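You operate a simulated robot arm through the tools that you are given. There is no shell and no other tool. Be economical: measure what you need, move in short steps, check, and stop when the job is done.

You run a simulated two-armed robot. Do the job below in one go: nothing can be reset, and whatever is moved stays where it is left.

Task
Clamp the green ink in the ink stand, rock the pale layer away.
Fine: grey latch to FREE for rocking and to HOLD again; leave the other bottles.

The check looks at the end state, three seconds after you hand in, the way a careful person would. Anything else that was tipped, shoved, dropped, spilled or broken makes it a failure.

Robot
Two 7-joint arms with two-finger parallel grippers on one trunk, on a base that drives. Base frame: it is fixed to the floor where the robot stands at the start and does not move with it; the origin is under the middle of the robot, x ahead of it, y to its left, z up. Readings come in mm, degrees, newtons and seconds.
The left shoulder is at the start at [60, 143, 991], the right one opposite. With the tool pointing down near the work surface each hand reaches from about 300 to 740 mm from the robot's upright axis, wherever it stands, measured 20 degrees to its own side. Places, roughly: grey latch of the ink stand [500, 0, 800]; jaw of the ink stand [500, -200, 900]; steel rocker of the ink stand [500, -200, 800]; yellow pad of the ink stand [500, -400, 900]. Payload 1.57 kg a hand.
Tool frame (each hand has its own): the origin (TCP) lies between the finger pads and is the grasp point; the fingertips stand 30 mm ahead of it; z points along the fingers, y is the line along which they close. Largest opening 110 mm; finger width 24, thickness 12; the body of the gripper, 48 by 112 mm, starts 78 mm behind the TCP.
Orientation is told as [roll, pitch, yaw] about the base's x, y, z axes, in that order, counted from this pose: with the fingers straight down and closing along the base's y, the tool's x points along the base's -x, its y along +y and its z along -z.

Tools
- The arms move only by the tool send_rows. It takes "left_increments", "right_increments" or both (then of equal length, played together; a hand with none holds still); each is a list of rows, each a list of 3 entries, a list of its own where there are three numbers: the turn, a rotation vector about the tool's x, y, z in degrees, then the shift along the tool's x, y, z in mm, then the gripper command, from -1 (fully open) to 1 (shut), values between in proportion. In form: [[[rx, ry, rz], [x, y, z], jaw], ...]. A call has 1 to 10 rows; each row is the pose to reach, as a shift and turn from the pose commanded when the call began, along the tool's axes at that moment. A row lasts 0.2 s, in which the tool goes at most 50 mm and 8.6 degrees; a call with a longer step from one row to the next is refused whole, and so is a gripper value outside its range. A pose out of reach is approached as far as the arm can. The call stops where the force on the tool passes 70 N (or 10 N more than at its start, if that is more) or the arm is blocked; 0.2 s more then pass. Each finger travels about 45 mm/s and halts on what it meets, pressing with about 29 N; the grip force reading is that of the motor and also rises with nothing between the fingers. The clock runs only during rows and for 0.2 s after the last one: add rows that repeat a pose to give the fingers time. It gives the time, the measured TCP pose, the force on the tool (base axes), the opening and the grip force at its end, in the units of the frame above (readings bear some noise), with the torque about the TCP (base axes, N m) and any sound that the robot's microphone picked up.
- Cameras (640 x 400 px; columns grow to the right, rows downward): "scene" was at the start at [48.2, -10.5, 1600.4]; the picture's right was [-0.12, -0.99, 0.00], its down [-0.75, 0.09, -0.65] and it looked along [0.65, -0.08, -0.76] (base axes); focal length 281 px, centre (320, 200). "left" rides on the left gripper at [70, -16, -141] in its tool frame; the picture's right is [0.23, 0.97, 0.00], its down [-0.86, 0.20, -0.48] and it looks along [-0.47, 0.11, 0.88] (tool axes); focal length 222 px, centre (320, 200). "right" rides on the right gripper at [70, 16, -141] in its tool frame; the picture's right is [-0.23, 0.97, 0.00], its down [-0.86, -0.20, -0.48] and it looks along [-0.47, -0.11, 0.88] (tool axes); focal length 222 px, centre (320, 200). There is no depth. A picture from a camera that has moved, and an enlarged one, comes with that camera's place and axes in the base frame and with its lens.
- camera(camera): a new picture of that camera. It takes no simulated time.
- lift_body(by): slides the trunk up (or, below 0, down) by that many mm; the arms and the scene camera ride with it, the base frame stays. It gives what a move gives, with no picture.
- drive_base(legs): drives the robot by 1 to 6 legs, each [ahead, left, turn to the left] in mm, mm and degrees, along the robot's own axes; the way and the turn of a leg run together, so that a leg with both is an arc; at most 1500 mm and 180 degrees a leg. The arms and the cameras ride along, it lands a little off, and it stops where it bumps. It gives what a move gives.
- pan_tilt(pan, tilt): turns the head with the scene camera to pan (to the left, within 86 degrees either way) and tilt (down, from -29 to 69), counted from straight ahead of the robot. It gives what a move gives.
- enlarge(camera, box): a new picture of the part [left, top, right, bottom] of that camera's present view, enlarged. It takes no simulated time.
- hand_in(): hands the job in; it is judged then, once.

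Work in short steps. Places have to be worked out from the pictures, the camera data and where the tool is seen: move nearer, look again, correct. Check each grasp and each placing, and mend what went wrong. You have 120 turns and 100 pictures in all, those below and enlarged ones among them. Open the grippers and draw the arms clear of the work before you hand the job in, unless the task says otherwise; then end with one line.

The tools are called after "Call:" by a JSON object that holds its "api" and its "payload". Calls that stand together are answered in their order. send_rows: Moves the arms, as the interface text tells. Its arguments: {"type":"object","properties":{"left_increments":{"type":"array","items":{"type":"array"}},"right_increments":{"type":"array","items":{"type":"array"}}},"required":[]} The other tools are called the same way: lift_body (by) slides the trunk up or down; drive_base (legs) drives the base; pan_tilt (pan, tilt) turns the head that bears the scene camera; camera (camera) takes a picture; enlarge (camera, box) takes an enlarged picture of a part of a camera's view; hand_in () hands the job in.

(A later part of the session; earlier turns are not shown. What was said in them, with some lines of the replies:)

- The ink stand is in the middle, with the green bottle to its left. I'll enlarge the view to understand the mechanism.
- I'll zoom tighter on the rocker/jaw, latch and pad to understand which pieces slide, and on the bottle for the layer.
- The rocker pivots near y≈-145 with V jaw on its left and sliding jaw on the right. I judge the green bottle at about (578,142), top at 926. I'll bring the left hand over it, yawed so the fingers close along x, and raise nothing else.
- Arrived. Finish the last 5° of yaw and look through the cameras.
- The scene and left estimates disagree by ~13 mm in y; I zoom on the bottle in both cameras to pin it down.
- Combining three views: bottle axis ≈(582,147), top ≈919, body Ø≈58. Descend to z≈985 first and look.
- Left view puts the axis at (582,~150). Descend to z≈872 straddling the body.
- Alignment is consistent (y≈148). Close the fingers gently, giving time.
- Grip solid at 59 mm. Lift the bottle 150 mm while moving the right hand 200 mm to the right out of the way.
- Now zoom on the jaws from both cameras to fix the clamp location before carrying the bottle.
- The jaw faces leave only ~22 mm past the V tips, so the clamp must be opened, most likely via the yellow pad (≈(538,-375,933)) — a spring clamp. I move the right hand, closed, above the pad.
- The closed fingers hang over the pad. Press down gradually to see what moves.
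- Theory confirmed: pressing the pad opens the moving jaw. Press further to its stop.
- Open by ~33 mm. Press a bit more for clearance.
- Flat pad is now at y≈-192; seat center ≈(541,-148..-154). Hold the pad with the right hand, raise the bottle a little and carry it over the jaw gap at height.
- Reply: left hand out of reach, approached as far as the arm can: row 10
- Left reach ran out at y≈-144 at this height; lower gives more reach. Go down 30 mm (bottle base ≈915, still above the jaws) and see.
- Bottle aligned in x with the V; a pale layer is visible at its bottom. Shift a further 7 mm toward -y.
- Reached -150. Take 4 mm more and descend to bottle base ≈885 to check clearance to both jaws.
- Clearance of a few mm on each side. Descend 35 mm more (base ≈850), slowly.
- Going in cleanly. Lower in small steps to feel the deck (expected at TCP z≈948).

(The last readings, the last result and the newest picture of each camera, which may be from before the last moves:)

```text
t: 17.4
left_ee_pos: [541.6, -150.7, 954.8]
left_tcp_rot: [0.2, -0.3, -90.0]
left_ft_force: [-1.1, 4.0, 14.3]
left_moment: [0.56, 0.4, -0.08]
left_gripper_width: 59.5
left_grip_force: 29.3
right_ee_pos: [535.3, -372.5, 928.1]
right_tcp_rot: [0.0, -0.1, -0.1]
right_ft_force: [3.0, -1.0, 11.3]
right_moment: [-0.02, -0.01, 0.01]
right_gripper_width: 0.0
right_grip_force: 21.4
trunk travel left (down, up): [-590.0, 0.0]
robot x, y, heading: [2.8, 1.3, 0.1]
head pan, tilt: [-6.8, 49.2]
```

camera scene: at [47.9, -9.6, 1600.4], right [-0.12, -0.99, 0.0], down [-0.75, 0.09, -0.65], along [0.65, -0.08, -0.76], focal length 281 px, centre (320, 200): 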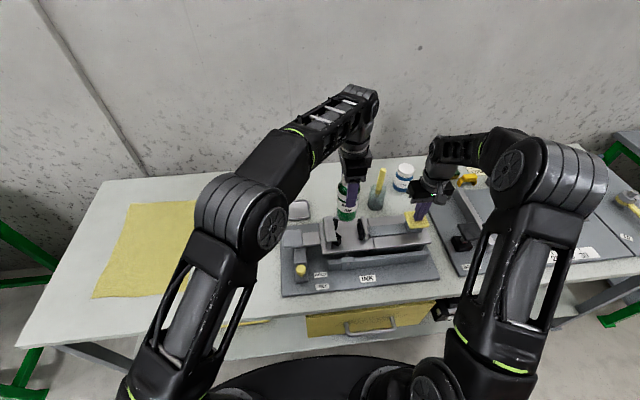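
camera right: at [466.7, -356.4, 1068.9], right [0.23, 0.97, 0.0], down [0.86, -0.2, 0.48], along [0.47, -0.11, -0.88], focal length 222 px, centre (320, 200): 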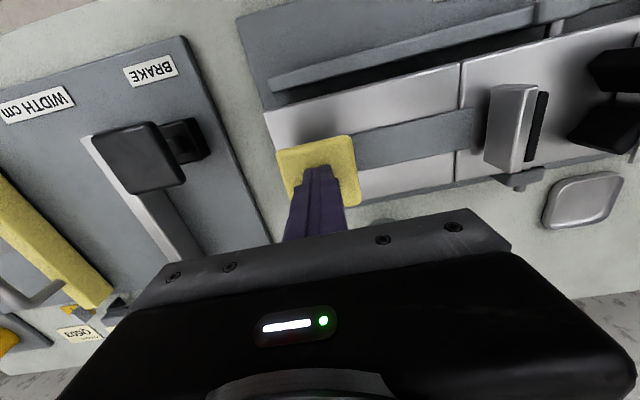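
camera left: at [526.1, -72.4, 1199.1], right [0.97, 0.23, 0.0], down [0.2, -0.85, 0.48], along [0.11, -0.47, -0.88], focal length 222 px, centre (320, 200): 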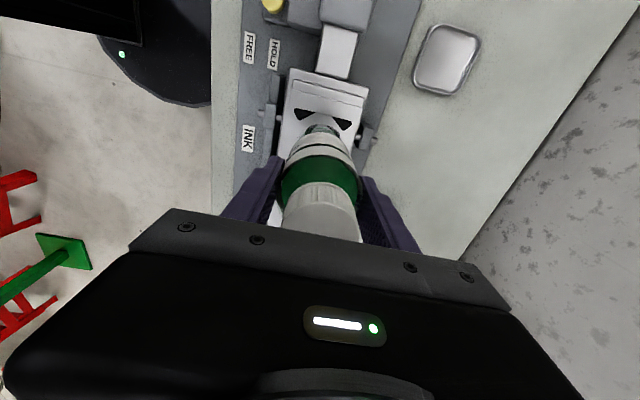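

Contact at z≈955 with 18 N. Check whether it's the deck or an edge.

Call:
{"api": "enlarge", "payload": {"camera": "scene", "box": [325, 205, 385, 250]}}

Call:
{"api": "enlarge", "payload": {"camera": "left", "box": [250, 40, 410, 220]}}

```text
8.89 times, centred on (355, 228) of scene
camera zoom: at [46.4, -9.4, 1600.9], right [-0.12, -0.99, 0.0], down [-0.75, 0.09, -0.65], along [0.65, -0.08, -0.76], focal length 2499 px, centre (9, -44)
```

zoom: 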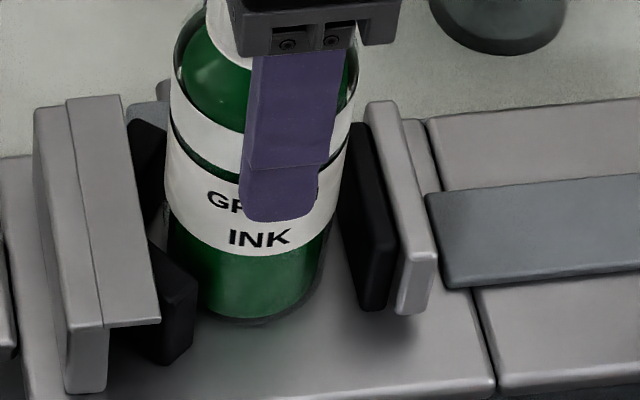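

```text
2.22 times, centred on (330, 130) of left
camera zoom: at [525.5, -79.9, 1095.5], right [0.97, 0.23, 0.0], down [0.2, -0.85, 0.48], along [0.11, -0.47, -0.88], focal length 494 px, centre (298, 356)
```

zoom: 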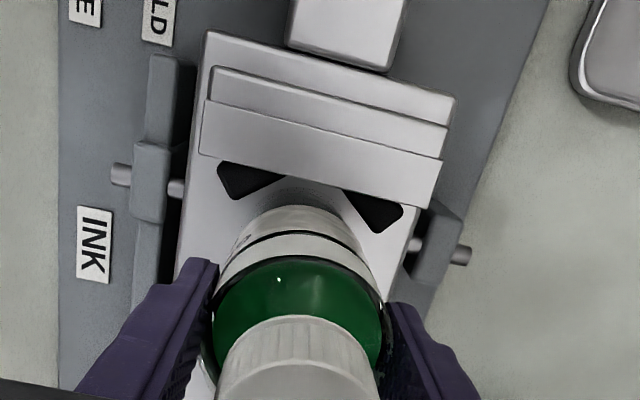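

The bottle stands on the deck between the jaws. Relax the press and open the left fingers slightly (≈66 mm) so they still surround the bottle.

Call:
{"api": "send_rows", "payload": {"left_increments": [[[0, 0, 0], [0, 0, -2], 1], [[0, 0, 0], [0, 0, -2], -0.1], [[0, 0, 0], [0, 0, -2], -0.22], [[0, 0, 0], [0, 0, -2], -0.22]]}}

Call:
{"api": "enlarge", "payload": {"camera": "scene", "box": [325, 205, 385, 250]}}

```text
t: 18.4
left_ee_pos: [542.2, -149.6, 954.1]
left_tcp_rot: [0.0, 0.0, -90.0]
left_ft_force: [0.3, 0.1, -0.8]
left_moment: [0.0, 0.03, 0.0]
left_gripper_width: 67.2
left_grip_force: 0.0
right_ee_pos: [535.9, -372.8, 926.7]
right_tcp_rot: [0.0, 0.0, 0.0]
right_ft_force: [1.7, 0.0, 10.6]
right_moment: [-0.03, -0.06, -0.03]
right_gripper_width: 0.0
right_grip_force: 21.1
trunk travel left (down, up): [-590.0, 0.0]
robot x, y, heading: [-2.2, -2.0, -0.1]
head pan, tilt: [-6.8, 49.2]
```

```text
8.89 times, centred on (355, 228) of scene
camera zoom: at [47.6, -10.0, 1600.4], right [-0.12, -0.99, 0.0], down [-0.75, 0.09, -0.65], along [0.65, -0.08, -0.76], focal length 2499 px, centre (9, -44)
```

zoom: 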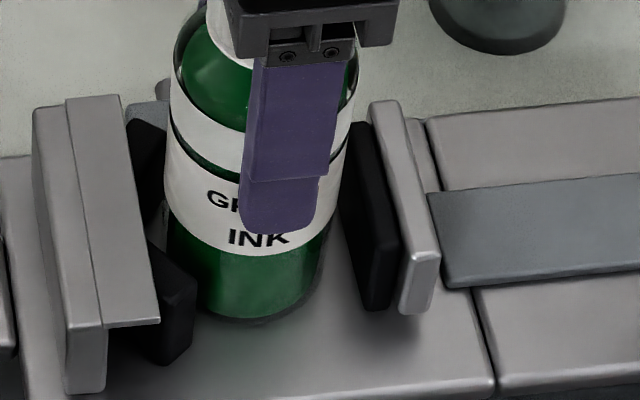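

Bottle stands free and upright. Now raise the right hand slowly so the jaw closes on it.

Call:
{"api": "send_rows", "payload": {"right_increments": [[[0, 0, 0], [0, 0, -3], 1], [[0, 0, 0], [0, 0, -6], 1], [[0, 0, 0], [0, 0, -9], 1], [[0, 0, 0], [0, 0, -12], 1], [[0, 0, 0], [0, 0, -15], 1], [[0, 0, 0], [0, 0, -18], 1], [[0, 0, 0], [0, 0, -22], 1], [[0, 0, 0], [0, 0, -28], 1], [[0, 0, 0], [0, 0, -40], 1], [[0, 0, 0], [0, 0, -60], 1]]}}

Call:
{"api": "enlarge", "payload": {"camera": "scene", "box": [310, 185, 440, 265]}}

Call:
{"api": "enlarge", "payload": {"camera": "left", "box": [250, 40, 410, 220]}}

```text
t: 20.6
left_ee_pos: [542.1, -150.9, 954.8]
left_tcp_rot: [0.0, -0.1, -89.9]
left_ft_force: [-0.3, 0.1, 0.6]
left_moment: [0.05, -0.02, -0.02]
left_gripper_width: 66.9
left_grip_force: 0.0
right_ee_pos: [536.2, -372.8, 987.8]
right_tcp_rot: [0.1, 0.1, 0.0]
right_ft_force: [-0.7, 0.4, 0.2]
right_moment: [-0.02, 0.01, 0.01]
right_gripper_width: 0.1
right_grip_force: 21.5
trunk travel left (down, up): [-590.0, 0.0]
robot x, y, heading: [0.4, -1.2, -0.0]
head pan, tilt: [-6.8, 49.2]
```

```text
4.92 times, centred on (375, 225) of scene
camera zoom: at [47.9, -10.5, 1600.4], right [-0.12, -0.99, 0.0], down [-0.75, 0.09, -0.65], along [0.65, -0.08, -0.76], focal length 1384 px, centre (49, 77)
```

zoom: 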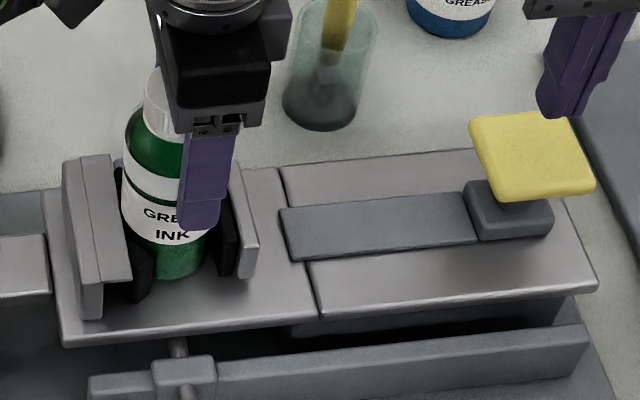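

```text
2.22 times, centred on (330, 130) of left
camera zoom: at [526.1, -80.0, 1094.7], right [0.97, 0.23, 0.0], down [0.2, -0.86, 0.48], along [0.11, -0.47, -0.88], focal length 494 px, centre (298, 356)
```

zoom: 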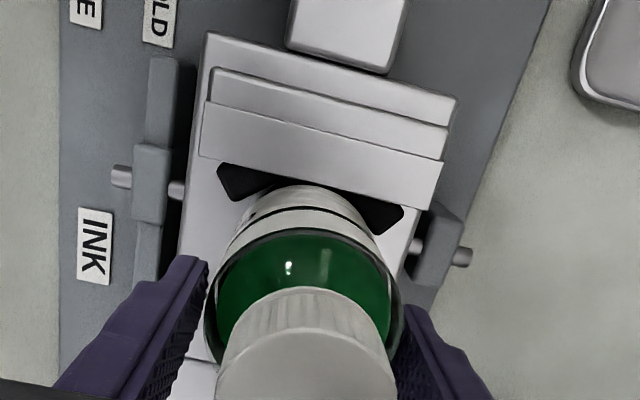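

The bottle is clamped upright in the V. Open the left fingers and lift straight up clear of the cap.

Call:
{"api": "send_rows", "payload": {"left_increments": [[[0, 0, 0], [0, 0, 0], -0.6], [[0, 0, 0], [0, 0, 0], -0.6], [[0, 0, 0], [0, 0, -25], -0.6], [[0, 0, 0], [0, 0, -60], -0.6], [[0, 0, 0], [0, 0, -100], -0.6], [[0, 0, 0], [0, 0, -130], -0.6]]}}

Call:
{"api": "camera", "payload": {"camera": "scene"}}

```text
t: 22.0
left_ee_pos: [543.9, -153.7, 1041.9]
left_tcp_rot: [-0.1, 0.0, -90.1]
left_ft_force: [-0.2, 0.7, 0.1]
left_moment: [-0.04, -0.02, 0.0]
left_gripper_width: 87.9
left_grip_force: 0.0
left hand out of reach, approached as far as the arm can: row 5, 6
right_ee_pos: [535.2, -373.5, 988.1]
right_tcp_rot: [0.1, 0.1, -0.1]
right_ft_force: [0.1, 0.1, 0.0]
right_moment: [0.0, -0.01, 0.02]
right_gripper_width: 0.0
right_grip_force: 21.3
trunk travel left (down, up): [-590.0, 0.0]
robot x, y, heading: [-1.5, 3.7, 0.1]
head pan, tilt: [-6.8, 49.2]
```

```text
53 pictures are left
camera scene: at [48.5, -10.6, 1600.4], right [-0.12, -0.99, 0.0], down [-0.75, 0.09, -0.65], along [0.65, -0.08, -0.76], focal length 281 px, centre (320, 200)
```

scene: 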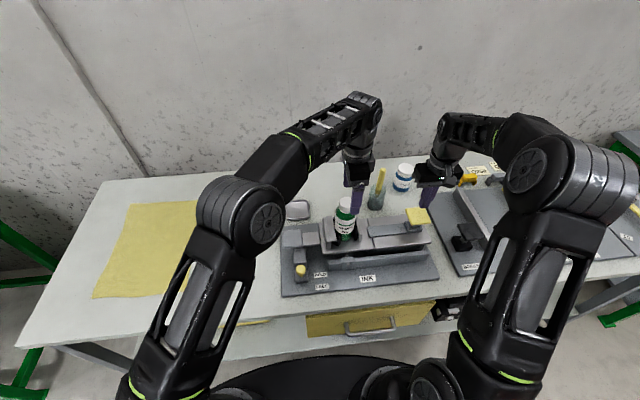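

Fingertips are ~11 mm above the cap. Move away toward +y with rise, then rotate back to yaw 0 on the way to the latch.

Call:
{"api": "send_rows", "payload": {"left_increments": [[[0, 0, 0], [20, 0, -5], -0.6], [[0, 0, 0], [55, -10, -15], -0.6], [[0, 0, -8], [90, -25, -25], -0.6], [[0, 0, -16], [120, -45, -25], -0.6], [[0, 0, -24], [145, -65, -25], -0.6], [[0, 0, -32], [150, -85, -25], -0.6], [[0, 0, -40], [150, -100, -25], -0.6], [[0, 0, -48], [150, -105, -25], -0.6], [[0, 0, -56], [150, -105, -25], -0.6], [[0, 0, -64], [150, -105, -25], -0.6]]}}

Call:
{"api": "enlarge", "payload": {"camera": "scene", "box": [310, 185, 440, 265]}}

```text
t: 24.2
left_ee_pos: [435.3, -4.0, 1066.0]
left_tcp_rot: [0.0, 0.0, -25.9]
left_ft_force: [0.2, 0.3, -0.7]
left_moment: [0.0, -0.01, -0.02]
left_gripper_width: 88.2
left_grip_force: 0.0
right_ee_pos: [536.4, -374.6, 987.6]
right_tcp_rot: [0.0, 0.0, -0.1]
right_ft_force: [-1.1, -0.2, 0.1]
right_moment: [0.02, 0.02, 0.0]
right_gripper_width: 0.2
right_grip_force: 21.2
trunk travel left (down, up): [-590.0, 0.0]
robot x, y, heading: [4.5, 0.6, -0.0]
head pan, tilt: [-6.8, 49.2]
```

```text
4.92 times, centred on (375, 225) of scene
camera zoom: at [48.2, -10.6, 1600.4], right [-0.12, -0.99, 0.0], down [-0.75, 0.09, -0.65], along [0.65, -0.08, -0.76], focal length 1384 px, centre (49, 77)
```

zoom: 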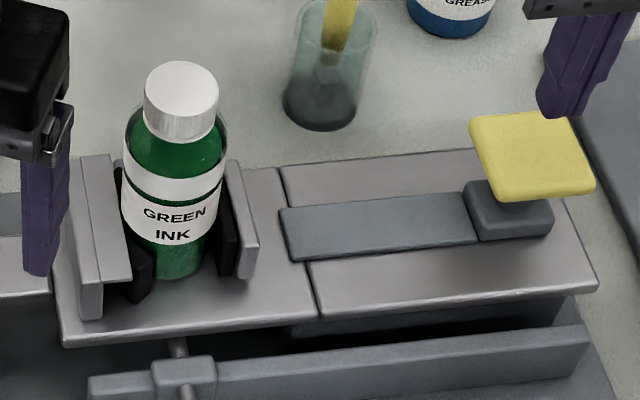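

Bottle stays clamped upright. Finish the yaw to 0 and look for the knob.

Call:
{"api": "send_rows", "payload": {"left_increments": [[[0, 0, -7], [0, 0, 10], -0.3], [[0, 0, -14], [0, 0, 20], -0.2], [[0, 0, -20], [0, 0, 40], -0.1], [[0, 0, -26], [0, 0, 60], -0.1], [[0, 0, -26], [0, 0, 75], -0.1]]}}

Call:
{"api": "camera", "payload": {"camera": "left"}}

Call:
{"api": "enlarge", "payload": {"camera": "scene", "box": [270, 190, 370, 300]}}

```text
t: 25.4
left_ee_pos: [436.1, -3.8, 989.7]
left_tcp_rot: [0.0, 0.0, 0.2]
left_ft_force: [-0.7, 0.3, -0.4]
left_moment: [-0.01, -0.02, 0.01]
left_gripper_width: 60.8
left_grip_force: 0.0
right_ee_pos: [536.9, -374.3, 988.2]
right_tcp_rot: [0.1, 0.1, 0.0]
right_ft_force: [0.7, 0.8, 0.2]
right_moment: [-0.01, 0.0, 0.01]
right_gripper_width: 0.0
right_grip_force: 21.5
trunk travel left (down, up): [-590.0, 0.0]
robot x, y, heading: [1.5, -1.5, 0.2]
head pan, tilt: [-6.8, 49.2]
```

```text
51 pictures are left
camera left: at [367.4, -19.0, 1130.8], right [-0.23, 0.97, 0.0], down [0.85, 0.2, 0.48], along [0.47, 0.11, -0.88], focal length 222 px, centre (320, 200)
```

left: 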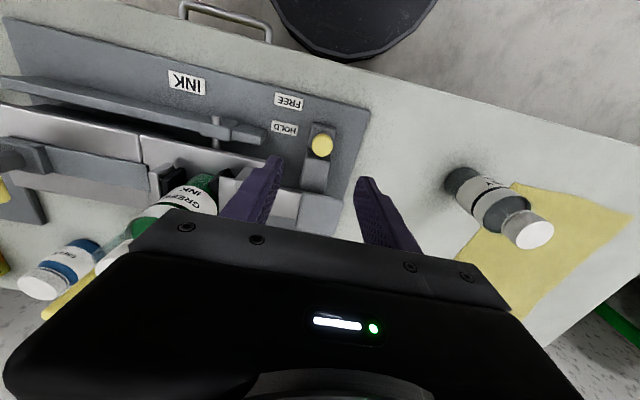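

```text
3.64 times, centred on (320, 245) of scene
camera zoom: at [48.5, -10.6, 1600.4], right [-0.12, -0.99, 0.0], down [-0.75, 0.09, -0.65], along [0.65, -0.08, -0.76], focal length 1022 px, centre (320, 36)
```

zoom: 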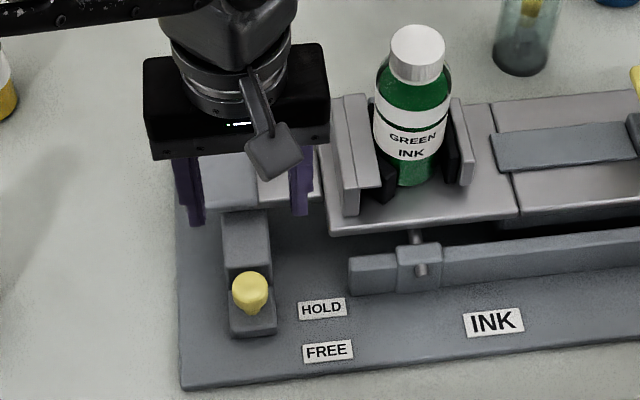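

Knob top ≈(440,-2,851). Descend with fingers on both sides of it (tips to ≈826).

Call:
{"api": "send_rows", "payload": {"left_increments": [[[0, 0, 0], [-3, 2, 40], -0.1], [[0, 0, 0], [-4, 2, 80], -0.1], [[0, 0, 0], [-4, 2, 110], -0.1], [[0, 0, 0], [-4, 2, 125], -0.1], [[0, 0, 0], [-4, 2, 134], -0.1]]}}

Call:
{"api": "enlarge", "payload": {"camera": "left", "box": [220, 80, 420, 240]}}

Call:
{"api": "enlarge", "payload": {"camera": "scene", "box": [270, 220, 350, 300]}}

```text
t: 26.6
left_ee_pos: [438.5, -1.5, 856.6]
left_tcp_rot: [0.1, 0.0, 0.0]
left_ft_force: [-0.2, 0.5, 0.3]
left_moment: [0.0, -0.01, -0.01]
left_gripper_width: 60.3
left_grip_force: 0.0
right_ee_pos: [536.5, -373.6, 987.7]
right_tcp_rot: [0.1, 0.1, 0.0]
right_ft_force: [-1.0, -0.2, 0.2]
right_moment: [0.02, 0.02, 0.02]
right_gripper_width: 0.0
right_grip_force: 21.2
trunk travel left (down, up): [-590.0, 0.0]
robot x, y, heading: [0.1, -1.0, 0.2]
head pan, tilt: [-6.8, 49.2]
```

```text
2.50 times, centred on (320, 160) of left
camera zoom: at [369.5, -16.8, 996.9], right [-0.23, 0.97, 0.0], down [0.86, 0.2, 0.48], along [0.47, 0.11, -0.88], focal length 555 px, centre (320, 300)
```

zoom: 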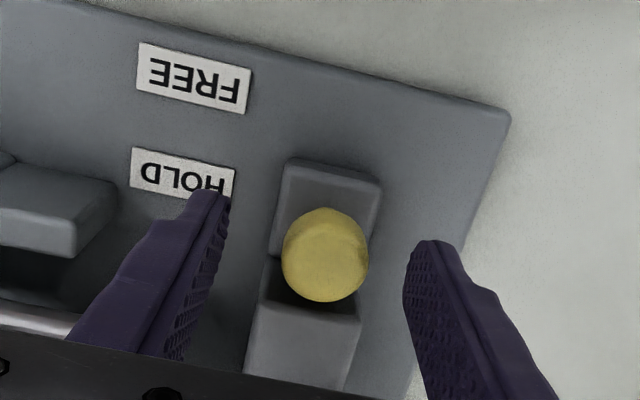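

```text
5.00 times, centred on (310, 260) of scene
camera zoom: at [48.5, -10.6, 1600.4], right [-0.12, -0.99, 0.0], down [-0.75, 0.09, -0.65], along [0.65, -0.08, -0.76], focal length 1406 px, centre (370, -100)
```

zoom: 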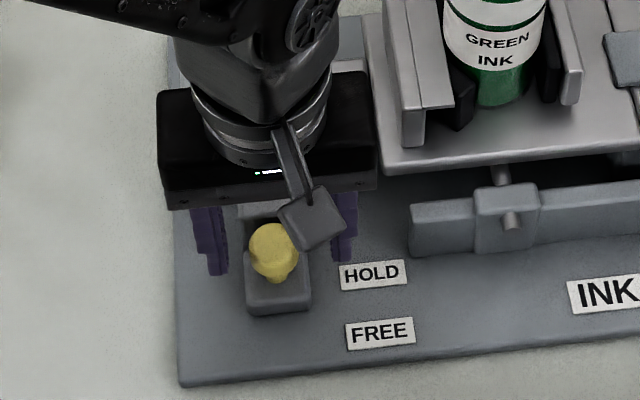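

Knob lies between the fingers. Lower 5 mm, shift slightly back, and close on it.

Call:
{"api": "send_rows", "payload": {"left_increments": [[[0, 0, 0], [2, 0, 5], -0.1], [[0, 0, 0], [2, 0, 5], 0.4], [[0, 0, 0], [2, 0, 5], 1], [[0, 0, 0], [2, 0, 5], 1], [[0, 0, 0], [2, 0, 5], 1], [[0, 0, 0], [2, 0, 5], 1]]}}

Call:
{"api": "enlarge", "payload": {"camera": "left", "box": [220, 80, 420, 240]}}

```text
t: 28.0
left_ee_pos: [436.2, 1.4, 851.5]
left_tcp_rot: [0.1, 0.1, 0.1]
left_ft_force: [-0.4, 17.4, 4.8]
left_moment: [0.61, -0.05, 0.17]
left_gripper_width: 27.3
left_grip_force: 37.6
right_ee_pos: [536.2, -373.8, 988.3]
right_tcp_rot: [0.0, -0.1, 0.1]
right_ft_force: [-0.3, -0.6, 0.4]
right_moment: [-0.01, -0.02, 0.03]
right_gripper_width: 0.3
right_grip_force: 21.4
trunk travel left (down, up): [-590.0, 0.0]
robot x, y, heading: [0.8, -1.3, 0.2]
head pan, tilt: [-6.8, 49.2]
```

```text
2.50 times, centred on (320, 160) of left
camera zoom: at [367.2, -14.0, 992.0], right [-0.23, 0.97, 0.0], down [0.86, 0.2, 0.48], along [0.46, 0.11, -0.88], focal length 555 px, centre (320, 300)
```

zoom: 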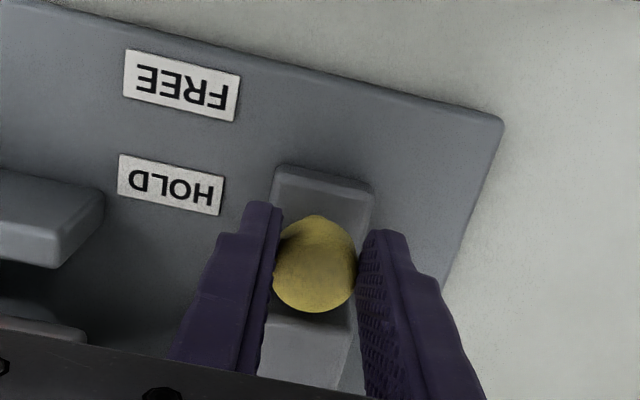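

Gripped (27 mm). Centre by +4 mm in y, then slide toward the robot (FREE is ≈40 mm away).

Call:
{"api": "send_rows", "payload": {"left_increments": [[[0, 0, 0], [0, 4, 0], 1], [[0, 0, 0], [7, 4, 0], 1], [[0, 0, 0], [14, 4, 0], 1], [[0, 0, 0], [21, 4, 0], 1], [[0, 0, 0], [28, 4, 0], 1], [[0, 0, 0], [34, 4, 0], 1], [[0, 0, 0], [40, 4, 0], 1]]}}

Call:
{"api": "enlarge", "payload": {"camera": "left", "box": [220, 80, 420, 240]}}

Call:
{"api": "enlarge", "payload": {"camera": "scene", "box": [270, 190, 370, 300]}}

```text
t: 29.6
left_ee_pos: [395.6, 1.1, 853.0]
left_tcp_rot: [0.1, 0.1, 0.0]
left_ft_force: [-0.5, -2.6, -13.8]
left_moment: [-0.08, -0.26, 0.04]
left_gripper_width: 27.3
left_grip_force: 37.9
right_ee_pos: [537.3, -374.5, 987.5]
right_tcp_rot: [0.0, 0.1, 0.0]
right_ft_force: [-0.1, 0.1, 0.3]
right_moment: [-0.04, -0.03, 0.02]
right_gripper_width: 0.1
right_grip_force: 21.6
trunk travel left (down, up): [-590.0, 0.0]
robot x, y, heading: [2.1, -3.2, -0.1]
head pan, tilt: [-6.8, 49.2]
```

```text
2.50 times, centred on (320, 160) of left
camera zoom: at [328.1, -13.5, 992.3], right [-0.23, 0.97, 0.0], down [0.86, 0.2, 0.48], along [0.46, 0.11, -0.88], focal length 555 px, centre (320, 300)
```

zoom: 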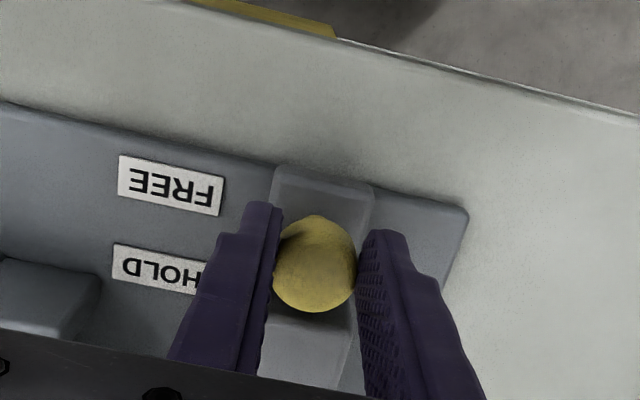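

```text
3.64 times, centred on (320, 245) of scene
camera zoom: at [49.0, -11.0, 1600.1], right [-0.12, -0.99, 0.0], down [-0.75, 0.09, -0.65], along [0.65, -0.08, -0.76], focal length 1022 px, centre (320, 36)
```

zoom: 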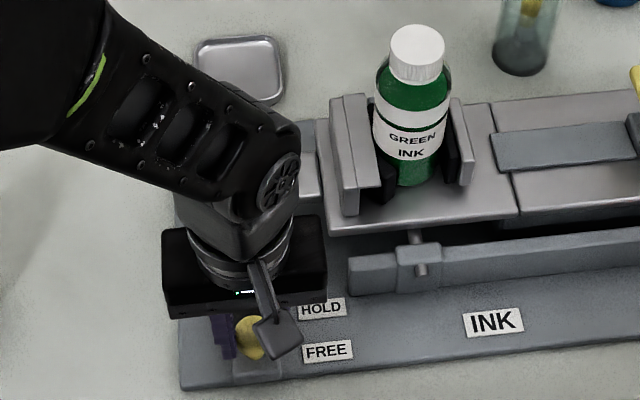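

Knob now sits opposite FREE. Open the left fingers, lift, and view.

Call:
{"api": "send_rows", "payload": {"left_increments": [[[0, 0, 0], [0, 0, 0], 0.2], [[0, 0, 0], [0, 0, 0], -0.1], [[0, 0, 0], [0, 0, 0], -0.1], [[0, 0, 0], [0, 0, -30], -0.1], [[0, 0, 0], [0, 30, -70], -0.1], [[0, 0, 0], [0, 70, -110], -0.1], [[0, 0, 0], [0, 110, -150], -0.1]]}}

Call:
{"api": "enlarge", "payload": {"camera": "scene", "box": [270, 180, 450, 300]}}

Call:
{"api": "camera", "payload": {"camera": "left"}}

```text
refused: row 6 steps farther than a row can; nothing moved
```

```text
3.33 times, centred on (360, 240) of scene
camera zoom: at [49.0, -11.0, 1600.1], right [-0.12, -0.99, 0.0], down [-0.75, 0.09, -0.65], along [0.65, -0.08, -0.76], focal length 937 px, centre (187, 67)
```

zoom: 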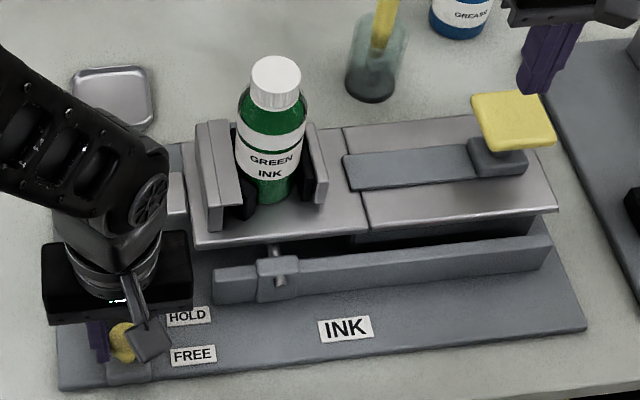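

```text
43 pictures are left
camera left: at [328.1, -13.5, 992.3], right [-0.23, 0.97, 0.0], down [0.86, 0.2, 0.48], along [0.46, 0.11, -0.88], focal length 222 px, centre (320, 200)
```

left: 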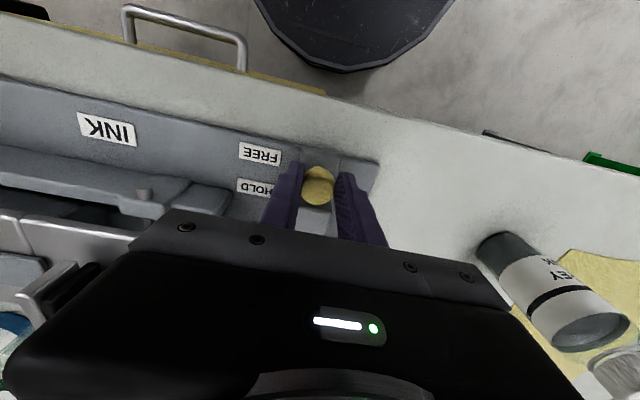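

The step was too long; repeat with shorter ones.

Call:
{"api": "send_rows", "payload": {"left_increments": [[[0, 0, 0], [0, 0, 0], 0.2], [[0, 0, 0], [0, 0, 0], -0.1], [[0, 0, 0], [0, 0, 0], -0.1], [[0, 0, 0], [0, 0, -30], -0.1], [[0, 0, 0], [0, 20, -70], -0.1], [[0, 0, 0], [0, 50, -105], -0.1], [[0, 0, 0], [0, 80, -140], -0.1], [[0, 0, 0], [0, 110, -170], -0.1]]}}

Call:
{"api": "enlarge", "payload": {"camera": "scene", "box": [270, 180, 450, 300]}}

```text
t: 31.4
left_ee_pos: [397.6, 110.6, 1024.9]
left_tcp_rot: [0.0, 0.0, 0.0]
left_ft_force: [0.3, 0.3, 0.4]
left_moment: [0.01, 0.0, 0.0]
left_gripper_width: 60.6
left_grip_force: 0.0
right_ee_pos: [536.8, -373.3, 988.8]
right_tcp_rot: [0.0, 0.1, 0.0]
right_ft_force: [-0.6, 0.1, 1.3]
right_moment: [0.02, -0.04, 0.01]
right_gripper_width: 0.0
right_grip_force: 21.3
trunk travel left (down, up): [-590.0, 0.0]
robot x, y, heading: [1.3, 2.2, 0.1]
head pan, tilt: [-6.8, 49.2]
```

```text
3.33 times, centred on (360, 240) of scene
camera zoom: at [47.7, -9.7, 1600.4], right [-0.12, -0.99, 0.0], down [-0.75, 0.09, -0.65], along [0.65, -0.08, -0.76], focal length 937 px, centre (187, 67)
```

zoom: 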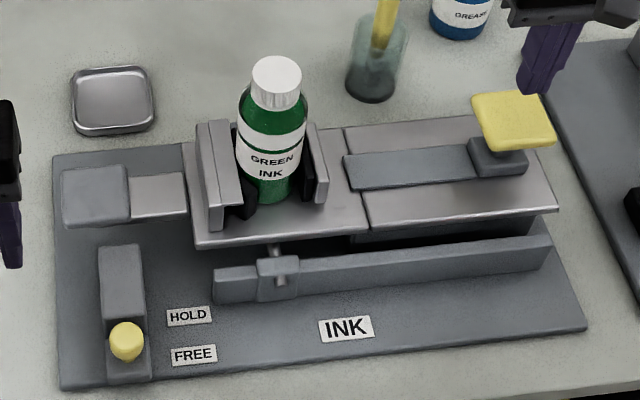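

Pulling the knob withdrew the bar from beneath the grey end-block of the rocker, so that end (≈(552,15,~835)) can now be pressed down to rock. Bring the left hand, closed, above it.

Call:
{"api": "send_rows", "payload": {"left_increments": [[[0, 0, 0], [-30, -19, 0], 0.5], [[0, 0, 0], [-60, -38, 0], 1], [[0, 0, 0], [-92, -57, 15], 1], [[0, 0, 0], [-122, -76, 40], 1], [[0, 0, 0], [-152, -96, 65], 1], [[0, 0, 0], [-152, -96, 85], 1], [[0, 0, 0], [-152, -96, 100], 1]]}}

Call:
{"api": "camera", "payload": {"camera": "left"}}

Call:
{"api": "enlarge", "payload": {"camera": "scene", "box": [260, 180, 380, 290]}}

```text
t: 33.0
left_ee_pos: [551.6, 15.9, 920.8]
left_tcp_rot: [-0.1, 0.0, 0.1]
left_ft_force: [-0.8, -0.4, 0.2]
left_moment: [0.0, 0.03, 0.01]
left_gripper_width: 0.0
left_grip_force: 21.5
right_ee_pos: [537.3, -374.4, 987.8]
right_tcp_rot: [0.1, 0.1, 0.0]
right_ft_force: [0.1, 0.1, 0.4]
right_moment: [0.02, 0.0, 0.0]
right_gripper_width: 0.1
right_grip_force: 20.9
trunk travel left (down, up): [-590.0, 0.0]
robot x, y, heading: [6.0, -0.4, 0.2]
head pan, tilt: [-6.8, 49.2]
```

```text
41 pictures are left
camera left: at [482.6, 1.4, 1062.3], right [-0.23, 0.97, 0.0], down [0.86, 0.2, 0.48], along [0.47, 0.11, -0.88], focal length 222 px, centre (320, 200)
```

left: 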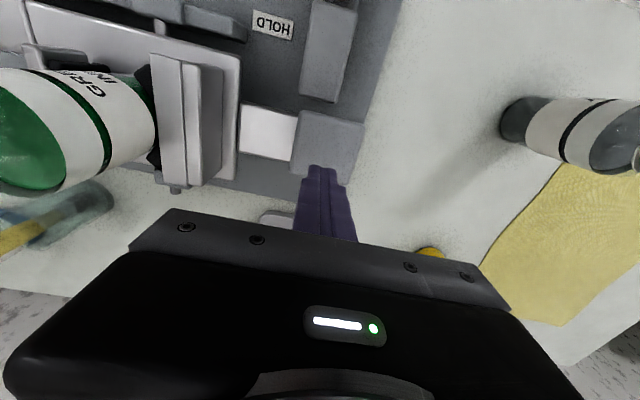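

```text
3.64 times, centred on (320, 235) of scene
camera zoom: at [48.9, -10.8, 1600.3], right [-0.12, -0.99, 0.0], down [-0.75, 0.09, -0.65], along [0.65, -0.08, -0.76], focal length 1022 px, centre (320, 73)
```

zoom: 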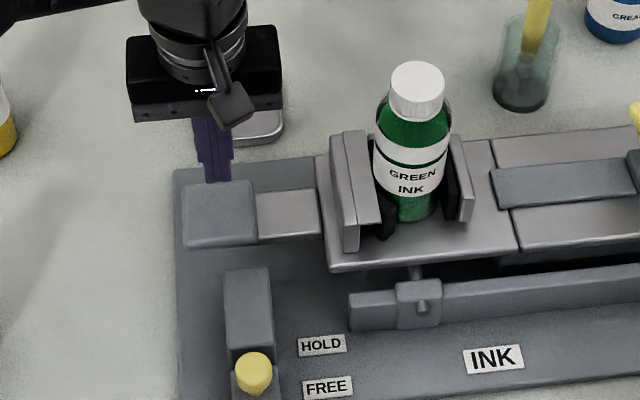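

Block centre ≈(537,20). Shift and descend until contact, then press ~10 mm.

Call:
{"api": "send_rows", "payload": {"left_increments": [[[0, 0, 0], [13, 3, 20], 1], [[0, 0, 0], [13, 3, 40], 1], [[0, 0, 0], [13, 3, 48], 1], [[0, 0, 0], [13, 3, 56], 1]]}}

Call:
{"api": "enlarge", "payload": {"camera": "scene", "box": [270, 180, 450, 300]}}

```text
t: 34.0
left_ee_pos: [537.5, 21.4, 865.3]
left_tcp_rot: [0.0, 0.0, 0.1]
left_ft_force: [1.8, 9.7, 8.0]
left_moment: [0.27, 0.03, -0.09]
left_gripper_width: 0.0
left_grip_force: 21.6
right_ee_pos: [536.6, -372.7, 988.4]
right_tcp_rot: [0.0, 0.0, 0.1]
right_ft_force: [-0.2, -0.6, 0.7]
right_moment: [0.03, -0.04, -0.05]
right_gripper_width: 0.2
right_grip_force: 21.4
trunk travel left (down, up): [-590.0, 0.0]
robot x, y, heading: [0.6, 0.6, 0.0]
head pan, tilt: [-6.8, 49.2]
```

```text
3.33 times, centred on (360, 240) of scene
camera zoom: at [47.8, -9.1, 1600.5], right [-0.12, -0.99, 0.0], down [-0.75, 0.09, -0.65], along [0.65, -0.08, -0.76], focal length 937 px, centre (187, 67)
```

zoom: 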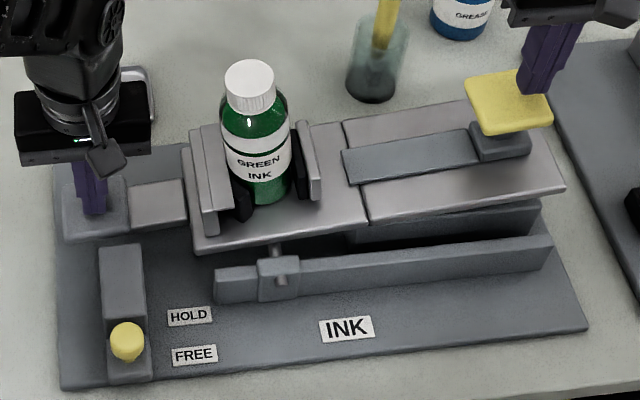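

It rocks. Raise the right hand away first since the pad rises.

Call:
{"api": "send_rows", "payload": {"right_increments": [[[0, 0, 0], [20, -30, -30], 1], [[0, 0, 0], [40, -60, -60], 1], [[0, 0, 0], [60, -80, -95], 1], [[0, 0, 0], [60, -80, -130], 1]]}}

Call:
{"api": "send_rows", "payload": {"left_increments": [[[0, 0, 0], [0, 0, 7], 1], [[0, 0, 0], [0, 0, 14], 1], [[0, 0, 0], [0, 0, 21], 1], [[0, 0, 0], [0, 0, 21], 1]]}}

Call:
{"api": "enlarge", "payload": {"camera": "scene", "box": [270, 180, 450, 300]}}

```text
t: 35.0
left_ee_pos: [535.6, 20.0, 865.7]
left_tcp_rot: [-0.1, -0.1, -0.1]
left_ft_force: [2.4, 7.0, 8.0]
left_moment: [0.13, -0.06, 0.01]
left_gripper_width: 0.0
left_grip_force: 21.7
right_ee_pos: [474.6, -454.4, 1116.4]
right_tcp_rot: [0.0, 0.0, 0.1]
right_ft_force: [0.0, 0.3, 0.8]
right_moment: [0.01, 0.02, -0.01]
right_gripper_width: 0.1
right_grip_force: 21.7
trunk travel left (down, up): [-590.0, 0.0]
robot x, y, heading: [-0.0, -0.1, -0.0]
head pan, tilt: [-6.8, 49.2]
```

```text
t: 36.0
left_ee_pos: [537.4, 19.3, 845.2]
left_tcp_rot: [0.1, 0.0, -0.1]
left_ft_force: [5.1, 9.9, 7.1]
left_moment: [0.23, -0.14, 0.07]
left_gripper_width: 0.1
left_grip_force: 21.1
right_ee_pos: [475.2, -454.8, 1116.8]
right_tcp_rot: [0.0, 0.0, 0.0]
right_ft_force: [0.6, 0.5, -0.5]
right_moment: [-0.01, -0.03, 0.0]
right_gripper_width: 0.0
right_grip_force: 21.7
trunk travel left (down, up): [-590.0, 0.0]
robot x, y, heading: [-0.2, -1.9, -0.2]
head pan, tilt: [-6.8, 49.2]
heard: click
```

```text
3.33 times, centred on (360, 240) of scene
camera zoom: at [48.1, -9.3, 1600.4], right [-0.12, -0.99, 0.0], down [-0.75, 0.09, -0.65], along [0.65, -0.08, -0.76], focal length 937 px, centre (187, 67)
```

zoom: 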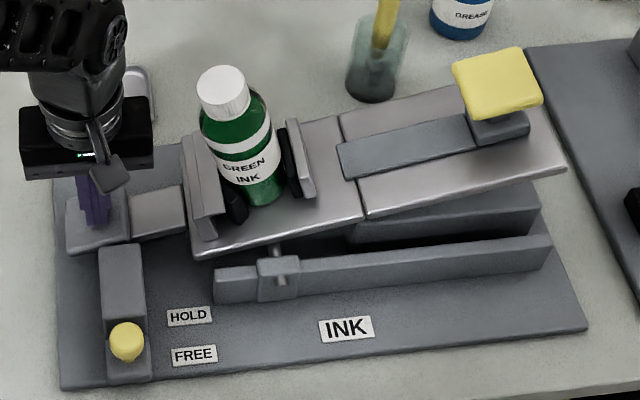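

A click was heard at the tilt end. Let it come back up by raising the hand, check that it returns by itself.

Call:
{"api": "send_rows", "payload": {"left_increments": [[[0, 0, 0], [0, 0, -7], 1], [[0, 0, 0], [0, 0, -14], 1], [[0, 0, 0], [0, 0, -21], 1], [[0, 0, 0], [0, 0, -28], 1], [[0, 0, 0], [0, 0, -35], 1]]}}

Call:
{"api": "enlarge", "payload": {"camera": "scene", "box": [270, 180, 450, 300]}}

```text
t: 37.2
left_ee_pos: [533.7, 17.7, 881.5]
left_tcp_rot: [-0.1, 0.2, -0.1]
left_ft_force: [2.4, -4.3, 6.5]
left_moment: [-0.17, -0.11, -0.01]
left_gripper_width: 0.0
left_grip_force: 21.4
right_ee_pos: [475.4, -457.0, 1114.7]
right_tcp_rot: [0.1, 0.0, 0.1]
right_ft_force: [-0.1, -0.5, 0.3]
right_moment: [-0.03, -0.04, 0.0]
right_gripper_width: 0.0
right_grip_force: 21.3
trunk travel left (down, up): [-590.0, 0.0]
robot x, y, heading: [-0.4, -2.2, 0.0]
head pan, tilt: [-6.8, 49.2]
```

```text
3.33 times, centred on (360, 240) of scene
camera zoom: at [48.0, -11.4, 1600.4], right [-0.12, -0.99, 0.0], down [-0.75, 0.09, -0.65], along [0.65, -0.08, -0.76], focal length 937 px, centre (187, 67)
```

zoom: 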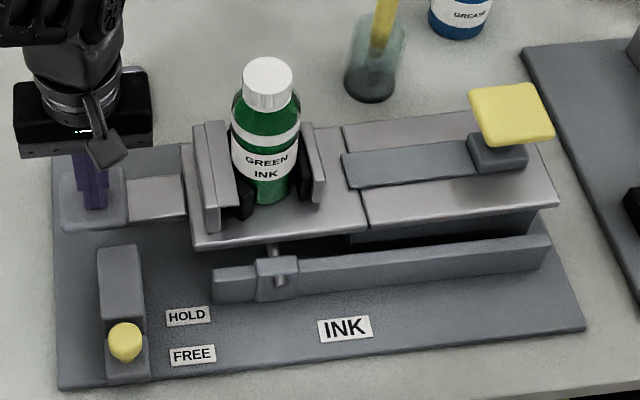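

It returns with the hand (springs/gravity, level at ≈886). Do two full rocking cycles per call.

Call:
{"api": "send_rows", "payload": {"left_increments": [[[0, 0, 0], [0, 0, 18], 1], [[0, 0, 0], [0, 0, 37], 1], [[0, 0, 0], [0, 0, 37], 1], [[0, 0, 0], [0, 0, 16], 1], [[0, 0, 0], [0, 0, -4], 1], [[0, 0, 0], [0, 0, 18], 1], [[0, 0, 0], [0, 0, 37], 1], [[0, 0, 0], [0, 0, 37], 1], [[0, 0, 0], [0, 0, 16], 1], [[0, 0, 0], [0, 0, -4], 1]]}}

Call:
{"api": "enlarge", "payload": {"camera": "scene", "box": [310, 180, 380, 250]}}

```text
t: 39.4
left_ee_pos: [535.2, 19.0, 883.1]
left_tcp_rot: [0.1, -0.1, -0.1]
left_ft_force: [-2.5, -4.3, 5.4]
left_moment: [-0.17, 0.07, 0.0]
left_gripper_width: 0.1
left_grip_force: 21.3
right_ee_pos: [474.4, -456.3, 1114.6]
right_tcp_rot: [0.1, -0.1, 0.0]
right_ft_force: [0.1, -1.0, -0.3]
right_moment: [-0.02, 0.02, -0.01]
right_gripper_width: 0.0
right_grip_force: 21.4
trunk travel left (down, up): [-590.0, 0.0]
robot x, y, heading: [-3.7, -0.9, -0.1]
head pan, tilt: [-6.8, 49.2]
heard: click, click
```

```text
5.71 times, centred on (345, 215) of scene
camera zoom: at [47.6, -11.7, 1600.3], right [-0.12, -0.99, 0.0], down [-0.75, 0.09, -0.65], along [0.65, -0.08, -0.76], focal length 1607 px, centre (177, 114)
```

zoom: 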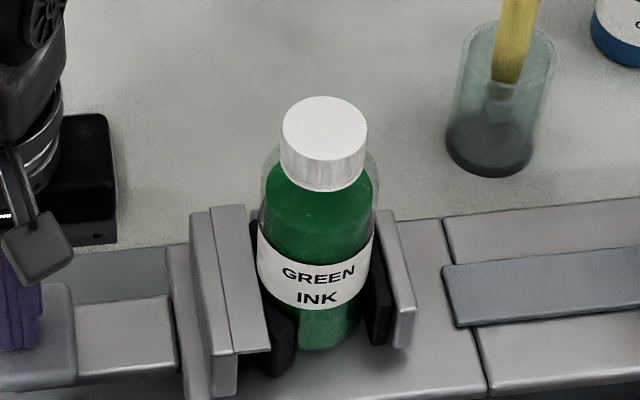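

Two more clicks, and the pale band above the label is gone. Wait a moment and confirm that it stays mixed, viewing both cameras.

Call:
{"api": "send_rows", "payload": {"left_increments": [[[0, 0, 0], [0, 0, -10], 1], [[0, 0, 0], [0, 0, -30], 1], [[0, 0, 0], [0, 0, -60], 1], [[0, 0, 0], [0, 0, -60], 1]]}}

Call:
{"api": "enlarge", "payload": {"camera": "left", "box": [0, 40, 260, 220]}}

Call:
{"api": "enlarge", "payload": {"camera": "scene", "box": [270, 180, 450, 300]}}

```text
t: 40.4
left_ee_pos: [538.2, 20.1, 944.2]
left_tcp_rot: [0.0, 0.0, 0.0]
left_ft_force: [0.0, 0.2, -0.2]
left_moment: [0.01, 0.02, -0.02]
left_gripper_width: 0.1
left_grip_force: 21.5
right_ee_pos: [475.6, -454.6, 1115.1]
right_tcp_rot: [0.1, 0.1, 0.0]
right_ft_force: [0.6, 0.0, -1.0]
right_moment: [-0.01, 0.03, 0.01]
right_gripper_width: 0.2
right_grip_force: 21.0
trunk travel left (down, up): [-590.0, 0.0]
robot x, y, heading: [1.1, 3.4, 0.1]
head pan, tilt: [-6.8, 49.2]
```

```text
2.22 times, centred on (130, 130) of left
camera zoom: at [468.8, 4.5, 1085.2], right [-0.23, 0.97, 0.0], down [0.86, 0.2, 0.48], along [0.47, 0.11, -0.88], focal length 494 px, centre (742, 356)
```

zoom: 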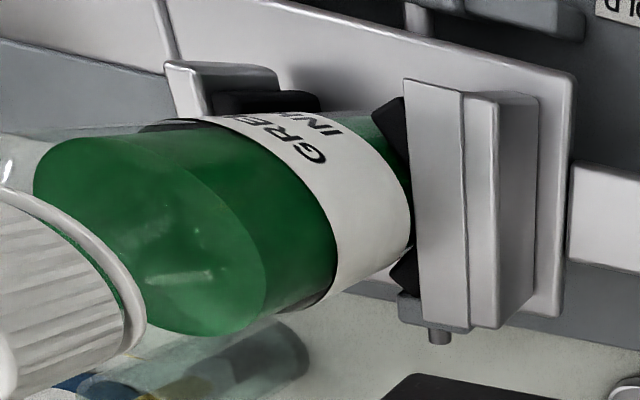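

```text
3.33 times, centred on (360, 240) of scene
camera zoom: at [48.6, -10.6, 1600.3], right [-0.12, -0.99, 0.0], down [-0.75, 0.09, -0.65], along [0.65, -0.08, -0.76], focal length 937 px, centre (187, 67)
```

zoom: 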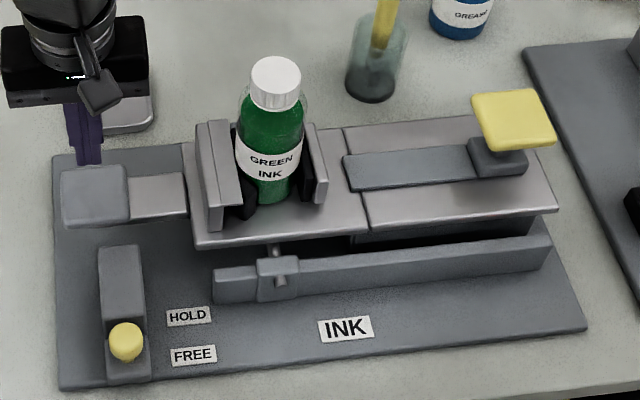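

The band is gone, ink uniform, rocker level. Now return the latch: move the left hand, opened, back over the knob at (396,1).

Call:
{"api": "send_rows", "payload": {"left_increments": [[[0, 0, 0], [35, -5, -10], 0.4], [[0, 0, 0], [70, -10, -10], -0.1], [[0, 0, 0], [105, -15, -10], -0.1], [[0, 0, 0], [142, -19, -10], -0.1], [[0, 0, 0], [142, -19, 20], -0.1], [[0, 0, 0], [142, -19, 50], -0.1]]}}

Call:
{"api": "enlarge", "payload": {"camera": "left", "box": [220, 80, 420, 240]}}

```text
t: 41.8
left_ee_pos: [391.5, 2.6, 895.8]
left_tcp_rot: [0.0, 0.0, 0.0]
left_ft_force: [-0.1, -0.3, 0.0]
left_moment: [0.02, 0.02, 0.01]
left_gripper_width: 60.4
left_grip_force: 0.0
right_ee_pos: [477.1, -455.0, 1115.4]
right_tcp_rot: [0.1, 0.0, 0.0]
right_ft_force: [-0.4, 0.4, -0.8]
right_moment: [0.01, -0.04, 0.01]
right_gripper_width: 0.1
right_grip_force: 21.2
trunk travel left (down, up): [-590.0, 0.0]
robot x, y, heading: [3.6, -1.2, 0.1]
head pan, tilt: [-6.8, 49.2]
```

```text
2.50 times, centred on (320, 160) of left
camera zoom: at [323.1, -13.2, 1036.6], right [-0.23, 0.97, 0.0], down [0.85, 0.2, 0.48], along [0.47, 0.11, -0.88], focal length 555 px, centre (320, 300)
```

zoom: 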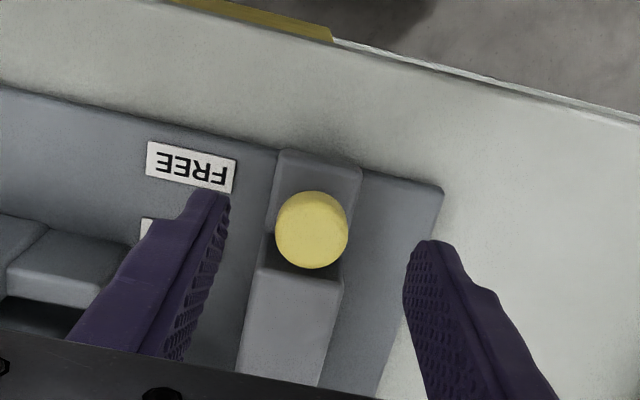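

Knob between the fingers; descend 43 mm, nudge +3 mm x, and close.

Call:
{"api": "send_rows", "payload": {"left_increments": [[[0, 0, 0], [-3, 0, 22], -0.1], [[0, 0, 0], [-3, 0, 43], -0.1], [[0, 0, 0], [-3, 0, 43], 0.4], [[0, 0, 0], [-3, 0, 43], 1], [[0, 0, 0], [-3, 0, 43], 1], [[0, 0, 0], [-3, 0, 43], 1]]}}

```text
t: 43.2
left_ee_pos: [396.1, 1.2, 853.0]
left_tcp_rot: [0.0, 0.0, 0.0]
left_ft_force: [0.0, 3.6, -3.0]
left_moment: [0.11, -0.06, 0.05]
left_gripper_width: 27.0
left_grip_force: 30.3
right_ee_pos: [477.5, -454.8, 1116.3]
right_tcp_rot: [0.1, 0.2, 0.0]
right_ft_force: [0.1, 0.0, -0.9]
right_moment: [0.0, -0.01, -0.02]
right_gripper_width: 0.1
right_grip_force: 20.9
trunk travel left (down, up): [-590.0, 0.0]
robot x, y, heading: [1.1, -0.3, 0.2]
head pan, tilt: [-6.8, 49.2]
```

Gripped (27 mm). Slide 41 mm away from the robot to HOLD.

Call:
{"api": "send_rows", "payload": {"left_increments": [[[0, 0, 0], [-7, 0, 0], 1], [[0, 0, 0], [-14, 0, 0], 1], [[0, 0, 0], [-21, 0, 0], 1], [[0, 0, 0], [-28, 0, 0], 1], [[0, 0, 0], [-35, 0, 0], 1], [[0, 0, 0], [-41, 0, 0], 1], [[0, 0, 0], [-41, 0, 0], 1]]}}

Call:
{"api": "enlarge", "payload": {"camera": "left", "box": [220, 80, 420, 240]}}

```text
t: 44.8
left_ee_pos: [436.2, 2.5, 852.9]
left_tcp_rot: [0.0, 0.1, 0.1]
left_ft_force: [-7.5, 13.1, 20.6]
left_moment: [0.47, 0.44, 0.23]
left_gripper_width: 26.8
left_grip_force: 37.6
right_ee_pos: [474.4, -453.5, 1116.6]
right_tcp_rot: [0.0, 0.1, 0.0]
right_ft_force: [0.3, 0.7, 0.7]
right_moment: [0.01, -0.01, -0.01]
right_gripper_width: 0.4
right_grip_force: 21.5
trunk travel left (down, up): [-590.0, 0.0]
robot x, y, heading: [-2.5, -2.8, 0.0]
head pan, tilt: [-6.8, 49.2]
```

```text
2.50 times, centred on (320, 160) of left
camera zoom: at [367.8, -13.8, 993.5], right [-0.23, 0.97, 0.0], down [0.86, 0.2, 0.48], along [0.47, 0.11, -0.88], focal length 555 px, centre (320, 300)
```

zoom: 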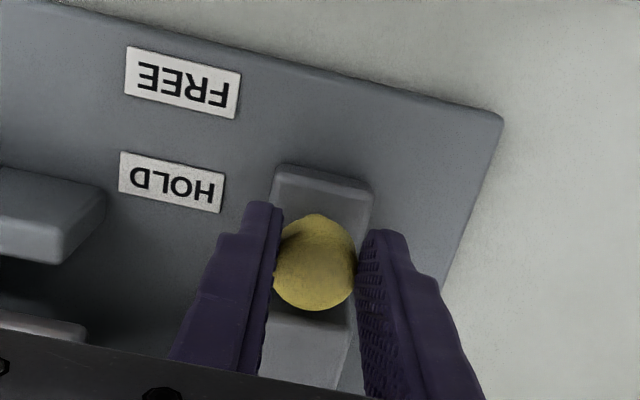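

The knob is back at the original HOLD position. Release, lift the left hand away to the left, and open the right gripper while it stands clear.

Call:
{"api": "send_rows", "payload": {"left_increments": [[[0, 0, 0], [0, 0, 0], 0.2], [[0, 0, 0], [0, 0, 0], -0.1], [[0, 0, 0], [0, 0, 0], -0.1], [[0, 0, 0], [0, 0, -30], -0.1], [[0, 0, 0], [0, 15, -70], -0.1], [[0, 0, 0], [10, 45, -105], -0.5], [[0, 0, 0], [20, 75, -140], -1], [[0, 0, 0], [30, 105, -170], -1], [[0, 0, 0], [30, 130, -200], -1], [[0, 0, 0], [30, 150, -235], -1]], "right_increments": [[[0, 0, 0], [0, 0, 0], 0.5], [[0, 0, 0], [0, 0, -10], 0], [[0, 0, 0], [0, 0, -20], -0.5], [[0, 0, 0], [0, 0, -20], -1], [[0, 0, 0], [0, 0, -20], -1], [[0, 0, 0], [0, 0, -20], -1], [[0, 0, 0], [0, 0, -20], -1], [[0, 0, 0], [0, 0, -20], -1], [[0, 0, 0], [0, 0, -20], -1], [[0, 0, 0], [0, 0, -20], -1]]}}

Call:
{"api": "camera", "payload": {"camera": "scene"}}

Call:
{"api": "enlarge", "payload": {"camera": "scene", "box": [270, 180, 450, 300]}}

```text
t: 47.0
left_ee_pos: [409.8, 148.9, 1090.5]
left_tcp_rot: [0.1, 0.0, 0.0]
left_ft_force: [0.0, -0.7, 1.0]
left_moment: [-0.01, 0.01, 0.01]
left_gripper_width: 110.0
left_grip_force: 0.0
right_ee_pos: [475.9, -454.1, 1136.9]
right_tcp_rot: [0.0, 0.1, 0.0]
right_ft_force: [0.3, 0.0, 0.8]
right_moment: [0.01, -0.01, -0.02]
right_gripper_width: 109.9
right_grip_force: 0.1
trunk travel left (down, up): [-590.0, 0.0]
robot x, y, heading: [0.9, 1.7, -0.1]
head pan, tilt: [-6.8, 49.2]
```

```text
31 pictures are left
camera scene: at [47.4, -9.9, 1600.4], right [-0.12, -0.99, 0.0], down [-0.75, 0.09, -0.65], along [0.65, -0.08, -0.76], focal length 281 px, centre (320, 200)
```

scene: 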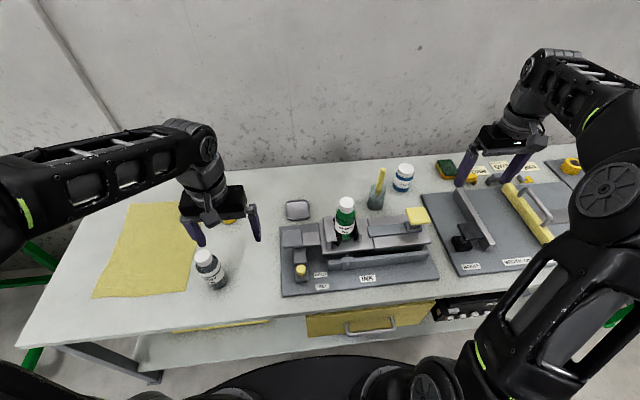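

```text
3.33 times, centred on (360, 240) of scene
camera zoom: at [47.4, -9.9, 1600.4], right [-0.12, -0.99, 0.0], down [-0.75, 0.09, -0.65], along [0.65, -0.08, -0.76], focal length 937 px, centre (187, 67)
```

zoom: 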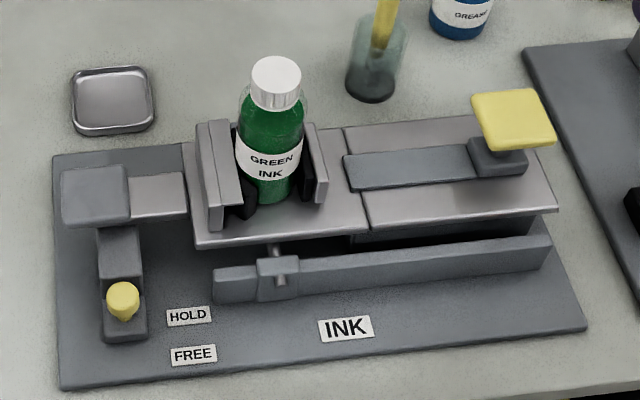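

The latch is at HOLD as at the start, the green bottle is clamped upright with no pale band, everything else is in place, and both hands are open and clear. Hand in.

Call:
{"api": "hand_in", "payload": {}}

```text
The job is handed in.
```

The green ink is clamped upright in the ink stand, the pale layer is gone after three rocks, and the grey latch is back at HOLD. The other bottles were left alone and both hands are open and clear.
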